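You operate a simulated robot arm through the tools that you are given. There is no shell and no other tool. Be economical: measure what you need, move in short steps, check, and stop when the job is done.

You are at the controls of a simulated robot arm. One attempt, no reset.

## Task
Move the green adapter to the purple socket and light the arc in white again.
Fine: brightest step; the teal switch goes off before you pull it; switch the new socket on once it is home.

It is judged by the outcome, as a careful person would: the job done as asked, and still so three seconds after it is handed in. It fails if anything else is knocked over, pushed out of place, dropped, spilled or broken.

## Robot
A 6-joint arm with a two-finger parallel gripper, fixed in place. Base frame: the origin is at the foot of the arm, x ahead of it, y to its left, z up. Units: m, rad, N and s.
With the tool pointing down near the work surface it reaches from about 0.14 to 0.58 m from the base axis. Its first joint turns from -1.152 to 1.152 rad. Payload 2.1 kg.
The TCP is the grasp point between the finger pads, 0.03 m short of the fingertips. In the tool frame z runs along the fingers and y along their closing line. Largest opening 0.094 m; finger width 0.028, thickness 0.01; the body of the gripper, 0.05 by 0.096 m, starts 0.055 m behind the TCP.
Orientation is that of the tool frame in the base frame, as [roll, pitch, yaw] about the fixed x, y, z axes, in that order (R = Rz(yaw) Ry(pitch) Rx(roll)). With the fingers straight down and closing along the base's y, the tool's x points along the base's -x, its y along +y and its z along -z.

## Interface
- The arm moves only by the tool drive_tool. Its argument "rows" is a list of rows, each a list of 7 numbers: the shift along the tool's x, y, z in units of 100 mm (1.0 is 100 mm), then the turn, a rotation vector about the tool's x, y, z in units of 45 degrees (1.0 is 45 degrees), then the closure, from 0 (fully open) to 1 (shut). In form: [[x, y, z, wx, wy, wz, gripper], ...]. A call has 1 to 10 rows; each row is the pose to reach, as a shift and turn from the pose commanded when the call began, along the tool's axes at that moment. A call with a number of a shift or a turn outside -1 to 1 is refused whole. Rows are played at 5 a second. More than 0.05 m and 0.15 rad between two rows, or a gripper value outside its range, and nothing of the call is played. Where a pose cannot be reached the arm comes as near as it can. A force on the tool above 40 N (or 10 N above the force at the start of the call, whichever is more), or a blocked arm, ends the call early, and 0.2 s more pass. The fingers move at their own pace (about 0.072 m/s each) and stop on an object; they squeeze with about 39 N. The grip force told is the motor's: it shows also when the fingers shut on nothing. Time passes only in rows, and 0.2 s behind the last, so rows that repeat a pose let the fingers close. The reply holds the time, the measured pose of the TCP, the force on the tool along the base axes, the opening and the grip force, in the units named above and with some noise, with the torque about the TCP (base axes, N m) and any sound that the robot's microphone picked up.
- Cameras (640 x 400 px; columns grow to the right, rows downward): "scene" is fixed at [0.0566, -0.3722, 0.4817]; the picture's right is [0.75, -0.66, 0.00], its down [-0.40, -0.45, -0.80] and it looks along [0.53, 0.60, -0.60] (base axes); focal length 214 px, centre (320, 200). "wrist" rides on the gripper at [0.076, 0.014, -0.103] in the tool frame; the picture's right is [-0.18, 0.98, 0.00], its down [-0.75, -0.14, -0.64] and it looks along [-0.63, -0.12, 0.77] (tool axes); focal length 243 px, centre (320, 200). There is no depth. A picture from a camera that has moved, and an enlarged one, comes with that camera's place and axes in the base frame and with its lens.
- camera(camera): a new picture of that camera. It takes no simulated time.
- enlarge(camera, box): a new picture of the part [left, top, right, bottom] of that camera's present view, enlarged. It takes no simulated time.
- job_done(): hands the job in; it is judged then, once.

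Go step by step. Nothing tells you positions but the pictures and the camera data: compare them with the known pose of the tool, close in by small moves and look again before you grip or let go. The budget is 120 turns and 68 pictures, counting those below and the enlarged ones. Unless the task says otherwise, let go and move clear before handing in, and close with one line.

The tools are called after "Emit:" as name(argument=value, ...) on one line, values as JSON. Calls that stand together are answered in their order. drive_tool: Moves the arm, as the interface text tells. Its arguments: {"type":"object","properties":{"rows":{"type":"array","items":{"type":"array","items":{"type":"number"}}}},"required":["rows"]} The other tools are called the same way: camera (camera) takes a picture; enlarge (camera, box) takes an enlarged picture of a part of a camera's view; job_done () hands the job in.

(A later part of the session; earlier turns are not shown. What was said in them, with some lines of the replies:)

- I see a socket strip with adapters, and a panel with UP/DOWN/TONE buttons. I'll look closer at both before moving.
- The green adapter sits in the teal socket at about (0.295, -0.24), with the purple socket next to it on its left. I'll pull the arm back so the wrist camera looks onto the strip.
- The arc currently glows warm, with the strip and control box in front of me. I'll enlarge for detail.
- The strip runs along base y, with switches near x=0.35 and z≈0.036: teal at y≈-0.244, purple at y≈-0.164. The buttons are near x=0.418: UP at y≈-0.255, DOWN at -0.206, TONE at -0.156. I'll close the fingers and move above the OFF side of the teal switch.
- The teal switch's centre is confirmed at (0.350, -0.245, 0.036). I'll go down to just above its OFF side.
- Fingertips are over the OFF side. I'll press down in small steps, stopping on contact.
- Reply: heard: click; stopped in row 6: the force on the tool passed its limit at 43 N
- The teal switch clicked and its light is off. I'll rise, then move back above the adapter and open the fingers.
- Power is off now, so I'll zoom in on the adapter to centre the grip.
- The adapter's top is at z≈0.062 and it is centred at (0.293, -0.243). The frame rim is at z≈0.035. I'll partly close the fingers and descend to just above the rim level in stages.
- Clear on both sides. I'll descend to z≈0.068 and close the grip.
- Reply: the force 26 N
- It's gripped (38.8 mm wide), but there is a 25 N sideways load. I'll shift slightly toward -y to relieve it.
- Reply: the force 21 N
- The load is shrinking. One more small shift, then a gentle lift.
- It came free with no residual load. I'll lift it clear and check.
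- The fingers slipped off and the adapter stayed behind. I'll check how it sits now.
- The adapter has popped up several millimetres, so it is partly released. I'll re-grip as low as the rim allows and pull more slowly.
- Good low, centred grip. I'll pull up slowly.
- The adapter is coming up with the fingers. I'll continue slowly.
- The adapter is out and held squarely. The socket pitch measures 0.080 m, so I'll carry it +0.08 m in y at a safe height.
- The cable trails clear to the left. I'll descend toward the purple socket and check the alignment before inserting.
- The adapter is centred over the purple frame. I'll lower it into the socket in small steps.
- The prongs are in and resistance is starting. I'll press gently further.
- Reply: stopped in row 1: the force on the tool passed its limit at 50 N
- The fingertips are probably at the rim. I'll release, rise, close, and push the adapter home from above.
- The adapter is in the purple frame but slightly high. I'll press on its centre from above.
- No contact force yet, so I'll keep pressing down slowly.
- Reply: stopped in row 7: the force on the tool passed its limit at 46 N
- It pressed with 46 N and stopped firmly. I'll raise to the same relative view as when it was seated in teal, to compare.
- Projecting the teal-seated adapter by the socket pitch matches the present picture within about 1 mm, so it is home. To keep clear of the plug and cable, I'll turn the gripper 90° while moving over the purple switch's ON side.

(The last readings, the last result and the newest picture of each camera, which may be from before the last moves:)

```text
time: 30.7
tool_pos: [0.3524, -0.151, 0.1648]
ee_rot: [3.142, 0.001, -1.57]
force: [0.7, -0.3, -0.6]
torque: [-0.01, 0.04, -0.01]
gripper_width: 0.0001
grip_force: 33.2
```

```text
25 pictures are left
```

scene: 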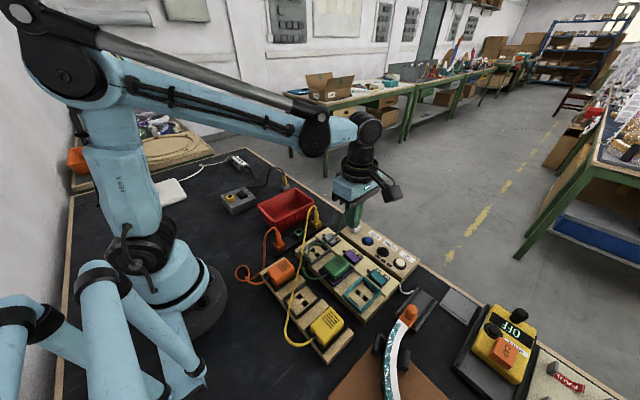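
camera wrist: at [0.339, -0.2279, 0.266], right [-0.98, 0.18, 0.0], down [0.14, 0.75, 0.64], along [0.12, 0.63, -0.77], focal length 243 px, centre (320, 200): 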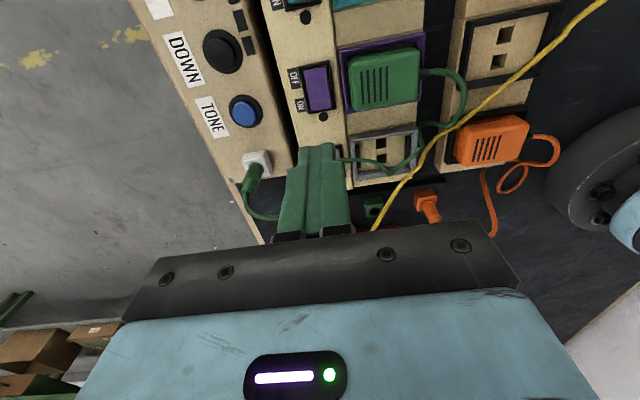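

The purple switch is confirmed at about (0.352, -0.167), and the fingers are over its ON side. I'll go down and press.

Emit:
drive_tool(rows=[[0, 0, 0.35, 0, 0, 0, 1], [0, 0, 0.75, 0, 0, 0, 1], [0, 0, 0.85, 0, 0, 0, 1], [0, 0, 0.9, 0, 0, 0, 1], [0, 0, 0.93, 0, 0, 0, 1], [0, 0, 0.95, 0, 0, 0, 1], [0, 0, 0.97, 0, 0, 0, 1], [0, 0, 0.985, 0, 0, 0, 1], [0, 0, 1.0, 0, 0, 0, 1]])

Emit:
enlarge(camera="scene", box=[300, 210, 460, 400])

```text
time: 32.6
tool_pos: [0.351, -0.1527, 0.0683]
ee_rot: [3.14, 0.001, -1.573]
force: [1.2, 0.3, 9.1]
torque: [-0.08, -0.01, -0.01]
gripper_width: 0.0001
grip_force: 33.1
stopped in row 9: the force on the tool passed its limit at 51 N (the readings are from after the stop); the commanded pose is now the measured one
```

```text
2.11 times, centred on (380, 305) of scene
camera zoom: at [0.0566, -0.3722, 0.4818], right [0.75, -0.66, 0.0], down [-0.4, -0.45, -0.8], along [0.53, 0.6, -0.6], focal length 452 px, centre (194, -21)
```

zoom: 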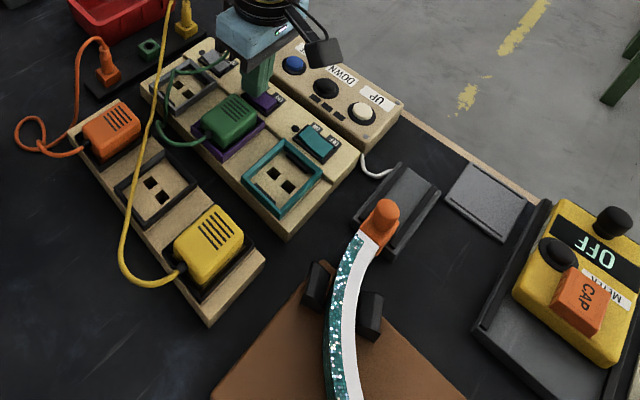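

No click: turned this way the 28 mm pad likely rests on the bezel. I'll rise and turn back to the narrow 20 mm orientation for the switch.

Emit:
drive_tool(rows=[[0, 0, -0.4, 0, 0, 0, 1], [0, 0, -0.8, 0, 0, 0.18, 1], [0, 0, -0.8, 0, 0, 0.36, 1], [0, 0, -0.8, 0, 0, 0.54, 1], [0, 0, -0.8, 0, 0, 0.72, 1], [0, 0, -0.8, 0, 0, 0.9, 1], [0, 0, -0.8, 0, 0, 1.0, 1]])

Emit:
drive_tool(rows=[[0, 0, 0, 0, 0, 0.18, 1], [0, 0, 0, 0, 0, 0.36, 1], [0, 0, 0, 0, 0, 0.54, 1], [0, 0, 0, 0, 0, 0.72, 1], [0, 0, 0, 0, 0, 0.9, 1], [0, 0, 0, 0, 0, 1.0, 1], [0, 0, 0, 0, 0, 1.0, 1]])

Emit:
enlarge(camera="wrist", box=[220, 0, 460, 180])

```text
time: 34.2
tool_pos: [0.3517, -0.152, 0.1475]
ee_rot: [3.139, 0.0, -2.359]
force: [0.5, 0.3, -0.3]
torque: [-0.02, 0.02, -0.01]
gripper_width: 0.0
grip_force: 33.0
heard: click
```

```text
time: 35.8
tool_pos: [0.3534, -0.1539, 0.1473]
ee_rot: [3.14, -0.002, 3.14]
force: [-0.6, 0.4, 0.5]
torque: [-0.01, -0.01, 0.0]
gripper_width: 0.0
grip_force: 32.6
```

```text
2.22 times, centred on (340, 90) of wrist
camera zoom: at [0.2771, -0.138, 0.2496], right [0.19, 0.98, 0.0], down [0.75, -0.14, 0.64], along [0.63, -0.12, -0.77], focal length 539 px, centre (276, 444)
```

zoom: 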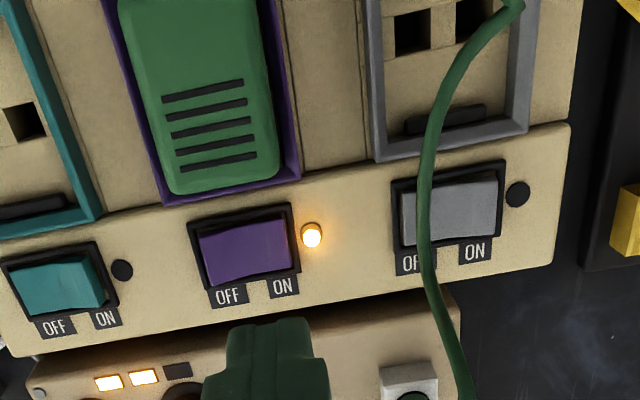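

It clicked after all: the purple socket's light is on and the controller is powered, with 2 of 3 lights. I'll check the arc's colour.

Emit:
enlarge(camera="scene", box=[340, 230, 480, 400])

Emit:
camera(camera="wrist")

```text
2.35 times, centred on (410, 315) of scene
camera zoom: at [0.0566, -0.3722, 0.4817], right [0.75, -0.66, 0.0], down [-0.4, -0.45, -0.8], along [0.53, 0.6, -0.6], focal length 505 px, centre (108, -71)
```

zoom: 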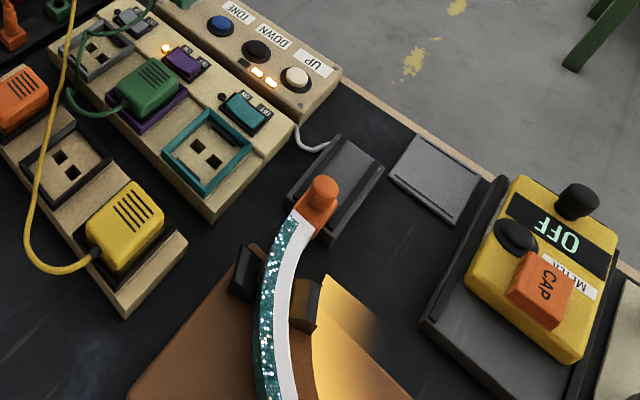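

```text
21 pictures are left
camera wrist: at [0.2771, -0.138, 0.2496], right [0.19, 0.98, 0.0], down [0.75, -0.14, 0.64], along [0.63, -0.12, -0.77], focal length 243 px, centre (320, 200)
```

wrist: 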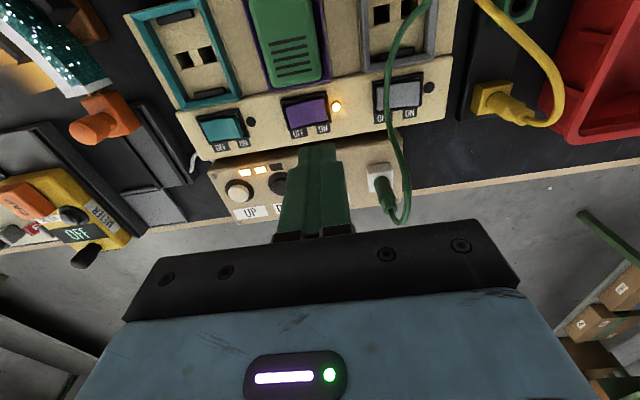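

The arc is still warm at step 2 of 3. I'll move over the UP button at about (0.420, -0.255, 0.04).

Emit:
drive_tool(rows=[[-0.2, -0.33, 0, 0, 0, 0, 1], [-0.4, -0.66, 0, 0, 0, 0, 1], [-0.67, -1.0, 0.1, 0, 0, 0, 1], [-0.67, -1.0, 0.4, 0, 0, 0, 1], [-0.67, -1.0, 0.5, 0, 0, 0, 1]])

Emit:
enlarge(camera="scene", box=[340, 210, 440, 290])

Emit:
enlarge(camera="wrist", box=[220, 0, 460, 180])

```text
time: 37.0
tool_pos: [0.4178, -0.2553, 0.0961]
ee_rot: [3.139, -0.003, -3.141]
force: [-0.1, 0.3, 0.2]
torque: [0.0, 0.0, 0.0]
gripper_width: 0.0
grip_force: 33.0
```

```text
5.00 times, centred on (390, 250) of scene
camera zoom: at [0.0566, -0.3722, 0.4817], right [0.75, -0.66, 0.0], down [-0.4, -0.45, -0.8], along [0.53, 0.6, -0.6], focal length 1072 px, centre (-30, -50)
```

zoom: 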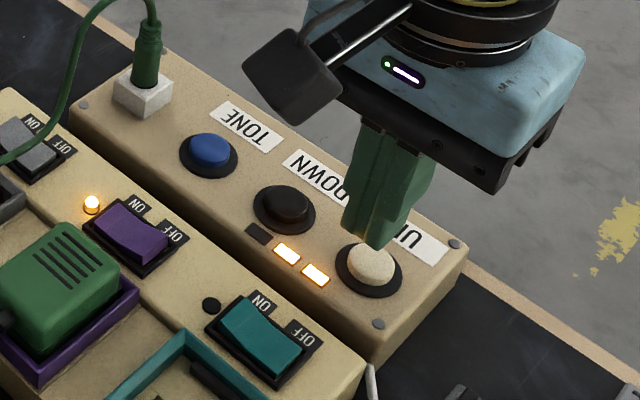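

```text
2.22 times, centred on (340, 90) of wrist
camera zoom: at [0.3423, -0.2399, 0.198], right [0.18, 0.98, 0.0], down [0.75, -0.14, 0.64], along [0.63, -0.12, -0.77], focal length 539 px, centre (276, 444)
```

zoom: 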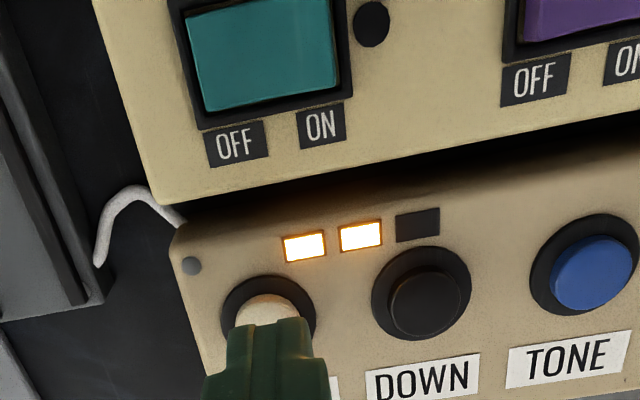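

Aligned over UP. I'll press until resistance, then withdraw a little.

Emit:
drive_tool(rows=[[0, 0, 0.1, 0, 0, 0, 1], [0, 0, 0.17, 0, 0, 0, 1], [0, 0, 0.2, 0, 0, 0, 1], [0, 0, 0.23, 0, 0, 0, 1], [0, 0, 0.25, 0, 0, 0, 1]])

Emit:
enlarge(camera="wrist", box=[220, 0, 460, 180])

```text
time: 38.2
tool_pos: [0.419, -0.2543, 0.0725]
ee_rot: [3.141, -0.002, 3.139]
force: [-0.6, -1.0, 1.1]
torque: [-0.01, 0.01, -0.02]
gripper_width: 0.0
grip_force: 32.7
```

```text
2.22 times, centred on (340, 90) of wrist
camera zoom: at [0.3432, -0.2382, 0.1741], right [0.18, 0.98, 0.0], down [0.75, -0.14, 0.64], along [0.63, -0.12, -0.77], focal length 539 px, centre (276, 444)
```

zoom: 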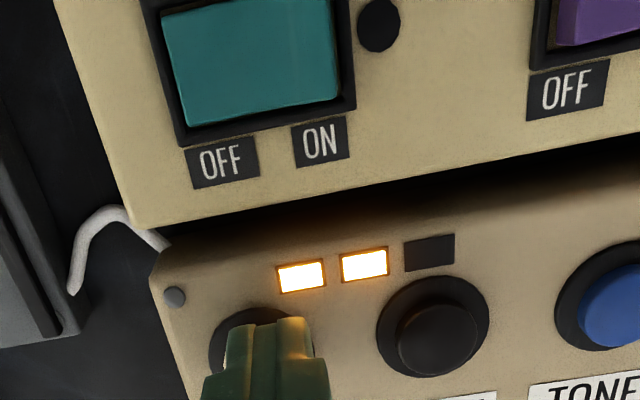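

Emit:
drive_tool(rows=[[0, 0, 0.02, 0, 0, 0, 1], [0, 0, 0.04, 0, 0, 0, 1], [0, 0, 0.06, 0, 0, 0, 1], [0, 0, 0.08, 0, 0, 0, 1]])

```text
time: 39.2
tool_pos: [0.4189, -0.2526, 0.0653]
ee_rot: [3.14, 0.0, -3.141]
force: [1.7, 1.8, 22.5]
torque: [0.01, -0.14, -0.09]
gripper_width: 0.0
grip_force: 33.2
heard: click
```

The button clicked. I'll withdraw and check the lights.

Emit:
drive_tool(rows=[[0, 0, -0.1, 0, 0, 0, 1], [0, 0, -0.4, 0, 0, 0, 1], [0, 0, -0.4, 0, 0, 0, 1]])

Emit:
enlarge(camera="scene", box=[330, 210, 490, 400])

```text
time: 40.0
tool_pos: [0.4195, -0.252, 0.1041]
ee_rot: [3.14, -0.002, 3.139]
force: [0.8, -0.1, 0.3]
torque: [-0.02, -0.01, 0.0]
gripper_width: 0.0001
grip_force: 33.0
```

```text
2.11 times, centred on (410, 305) of scene
camera zoom: at [0.0566, -0.3722, 0.4817], right [0.75, -0.66, 0.0], down [-0.4, -0.45, -0.8], along [0.53, 0.6, -0.6], focal length 452 px, centre (130, -21)
```

zoom: 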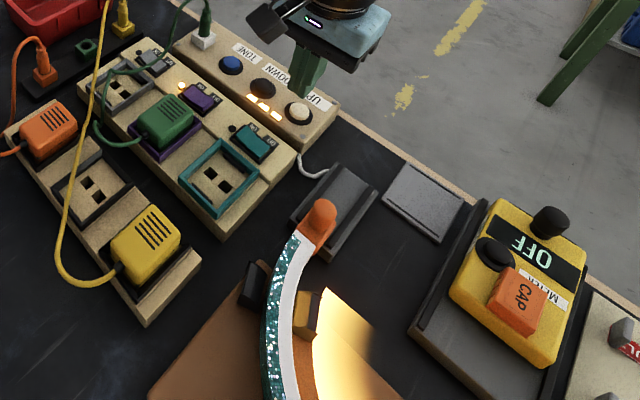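

All three steps are lit, still warm. Next is TONE, at y≈-0.156. I'll rise, turn 90° so the gripper body clears the plug, and move over it.

Emit:
drive_tool(rows=[[0, 0, -0.3, 0, 0, -0.15, 1], [0, 0.2, -0.6, 0, 0, -0.32, 1], [0, 0.5, -0.7, 0, 0, -0.5, 1], [0, 0.75, -0.7, 0, 0, -0.68, 1], [0, 0.96, -0.7, 0, 0, -0.86, 1], [0, 0.96, -0.7, 0, 0, -1.0, 1]])

Emit:
drive_tool(rows=[[0, 0, 0, 0, 0, -0.18, 1], [0, 0, 0, 0, 0, -0.36, 1], [0, 0, 0, 0, 0, -0.54, 1], [0, 0, 0, 0, 0, -0.72, 1], [0, 0, 0, 0, 0, -0.9, 1], [0, 0, 0, 0, 0, -1.0, 1], [0, 0, 0, 0, 0, -1.0, 1]])

Emit:
camera(camera="wrist")

Emit:
enlarge(camera="scene", box=[310, 160, 450, 280])

```text
time: 41.4
tool_pos: [0.4192, -0.1582, 0.174]
ee_rot: [3.14, 0.0, -2.353]
force: [0.7, 0.0, -0.4]
torque: [0.01, 0.01, -0.03]
gripper_width: 0.0001
grip_force: 33.3
```

```text
time: 43.0
tool_pos: [0.4194, -0.1573, 0.1732]
ee_rot: [3.141, 0.001, -1.57]
force: [-0.2, 0.0, 0.0]
torque: [-0.04, 0.0, 0.06]
gripper_width: 0.0001
grip_force: 33.1
```

```text
16 pictures are left
camera wrist: at [0.4054, -0.2328, 0.2755], right [-0.98, 0.18, 0.0], down [0.14, 0.75, 0.64], along [0.12, 0.63, -0.77], focal length 243 px, centre (320, 200)
```

wrist: 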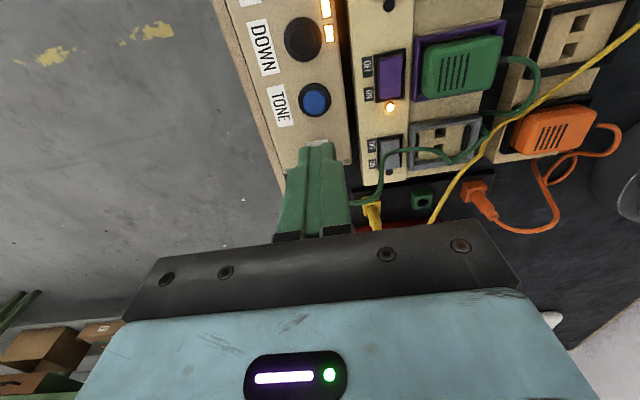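

```text
3.33 times, centred on (380, 220) of scene
camera zoom: at [0.0566, -0.3722, 0.4817], right [0.75, -0.66, 0.0], down [-0.4, -0.45, -0.8], along [0.53, 0.6, -0.6], focal length 715 px, centre (120, 133)
```

zoom: 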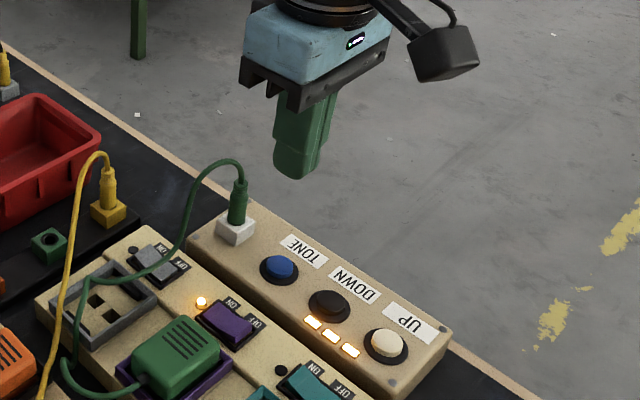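

TONE is at about (0.421, -0.158), right under the fingers. I'll descend to just above it.

Emit:
drive_tool(rows=[[0, 0, 0.3, 0, 0, 0, 1], [0, 0, 0.6, 0, 0, 0, 1], [0, 0, 0.9, 0, 0, 0, 1], [0, 0, 0.9, 0, 0, 0, 1]])

Emit:
enlarge(camera="scene", box=[310, 190, 430, 290])

```text
time: 44.0
tool_pos: [0.4197, -0.157, 0.0834]
ee_rot: [3.14, 0.002, -1.572]
force: [-0.1, -0.5, -0.4]
torque: [-0.02, 0.01, 0.01]
gripper_width: 0.0
grip_force: 33.2
```

```text
4.00 times, centred on (370, 240) of scene
camera zoom: at [0.0566, -0.3722, 0.4817], right [0.75, -0.66, 0.0], down [-0.4, -0.45, -0.8], along [0.53, 0.6, -0.6], focal length 858 px, centre (120, 40)
```

zoom: 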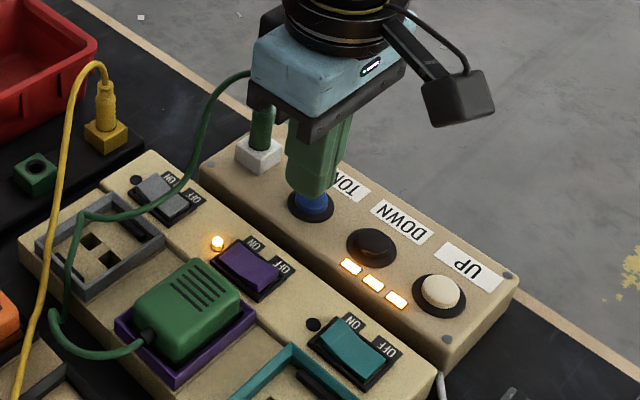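

Lined up over TONE and clear of the plug. I'll press.

Emit:
drive_tool(rows=[[0, 0, 0.08, 0, 0, 0, 1], [0, 0, 0.11, 0, 0, 0, 1], [0, 0, 0.13, 0, 0, 0, 1], [0, 0, 0.15, 0, 0, 0, 1], [0, 0, 0.17, 0, 0, 0, 1], [0, 0, 0.185, 0, 0, 0, 1]])

Emit:
enlarge(camera="scene", box=[330, 210, 490, 400])

```text
time: 45.4
tool_pos: [0.4195, -0.1561, 0.0671]
ee_rot: [3.14, 0.001, -1.573]
force: [-6.3, -1.3, 15.4]
torque: [-0.08, 0.18, -0.01]
gripper_width: 0.0001
grip_force: 33.0
heard: click
```

```text
2.11 times, centred on (410, 305) of scene
camera zoom: at [0.0566, -0.3721, 0.4818], right [0.75, -0.66, 0.0], down [-0.4, -0.45, -0.8], along [0.53, 0.6, -0.6], focal length 452 px, centre (130, -21)
```

zoom: 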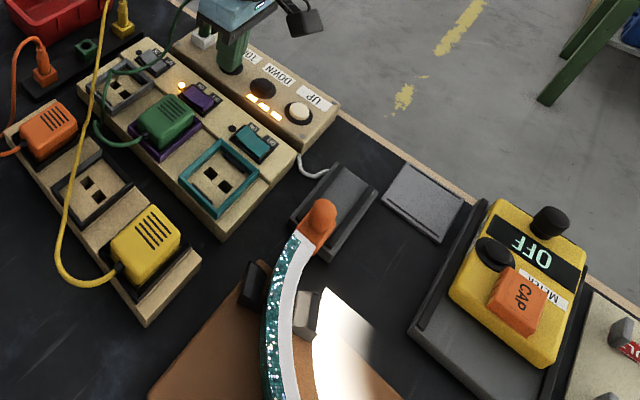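

The arc is white at full step. I'll withdraw straight up and check the final state.

Emit:
drive_tool(rows=[[0, 0, -0.1, 0, 0, 0, 1], [0, 0, -0.5, 0, 0, 0, 1], [0, 0, -0.9, 0, 0, 0, 1], [0, 0, -1.0, 0, 0, 0, 1], [0, 0, -1.0, 0, 0, 0, 1]])

Emit:
enlarge(camera="scene", box=[260, 190, 480, 400])

Emit:
camera(camera="scene")

```text
time: 46.6
tool_pos: [0.4189, -0.1582, 0.1676]
ee_rot: [3.138, 0.002, -1.574]
force: [-0.4, -0.1, -0.1]
torque: [0.03, -0.01, -0.01]
gripper_width: 0.0
grip_force: 33.0
```

```text
1.90 times, centred on (370, 295) of scene
camera zoom: at [0.0566, -0.3722, 0.4817], right [0.75, -0.66, 0.0], down [-0.4, -0.45, -0.8], along [0.53, 0.6, -0.6], focal length 408 px, centre (225, 19)
```

zoom: 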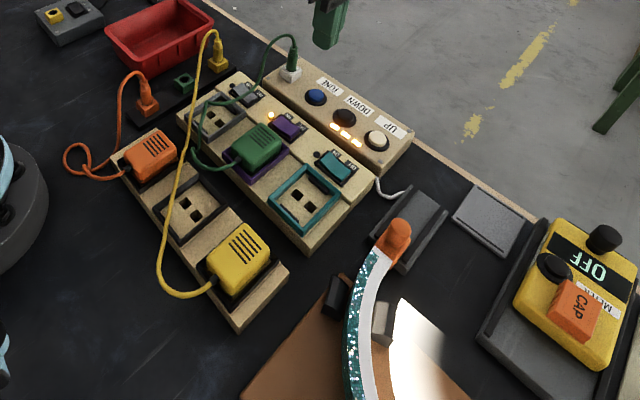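

```text
11 pictures are left
```

scene: 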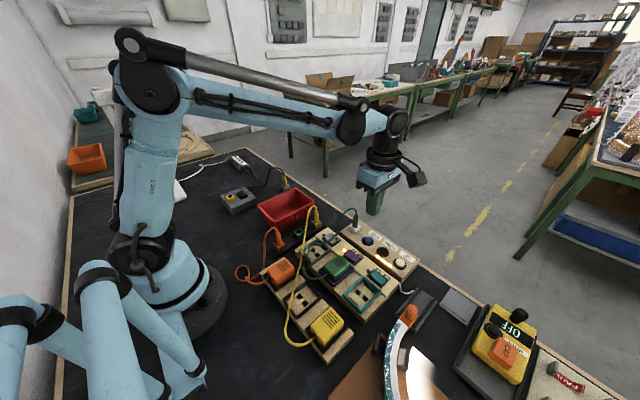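

The green adapter is in the purple socket and switched on, the teal switch is off, all three steps are lit and the arc glows white. Nothing else has been disturbed and the arm is clear, so I'm handing in.

Emit:
job_done()

```text
The job is handed in.
```

The green adapter is now in the purple socket and switched on, the teal switch was turned off before the pull, and the arc is lit white at its brightest step.
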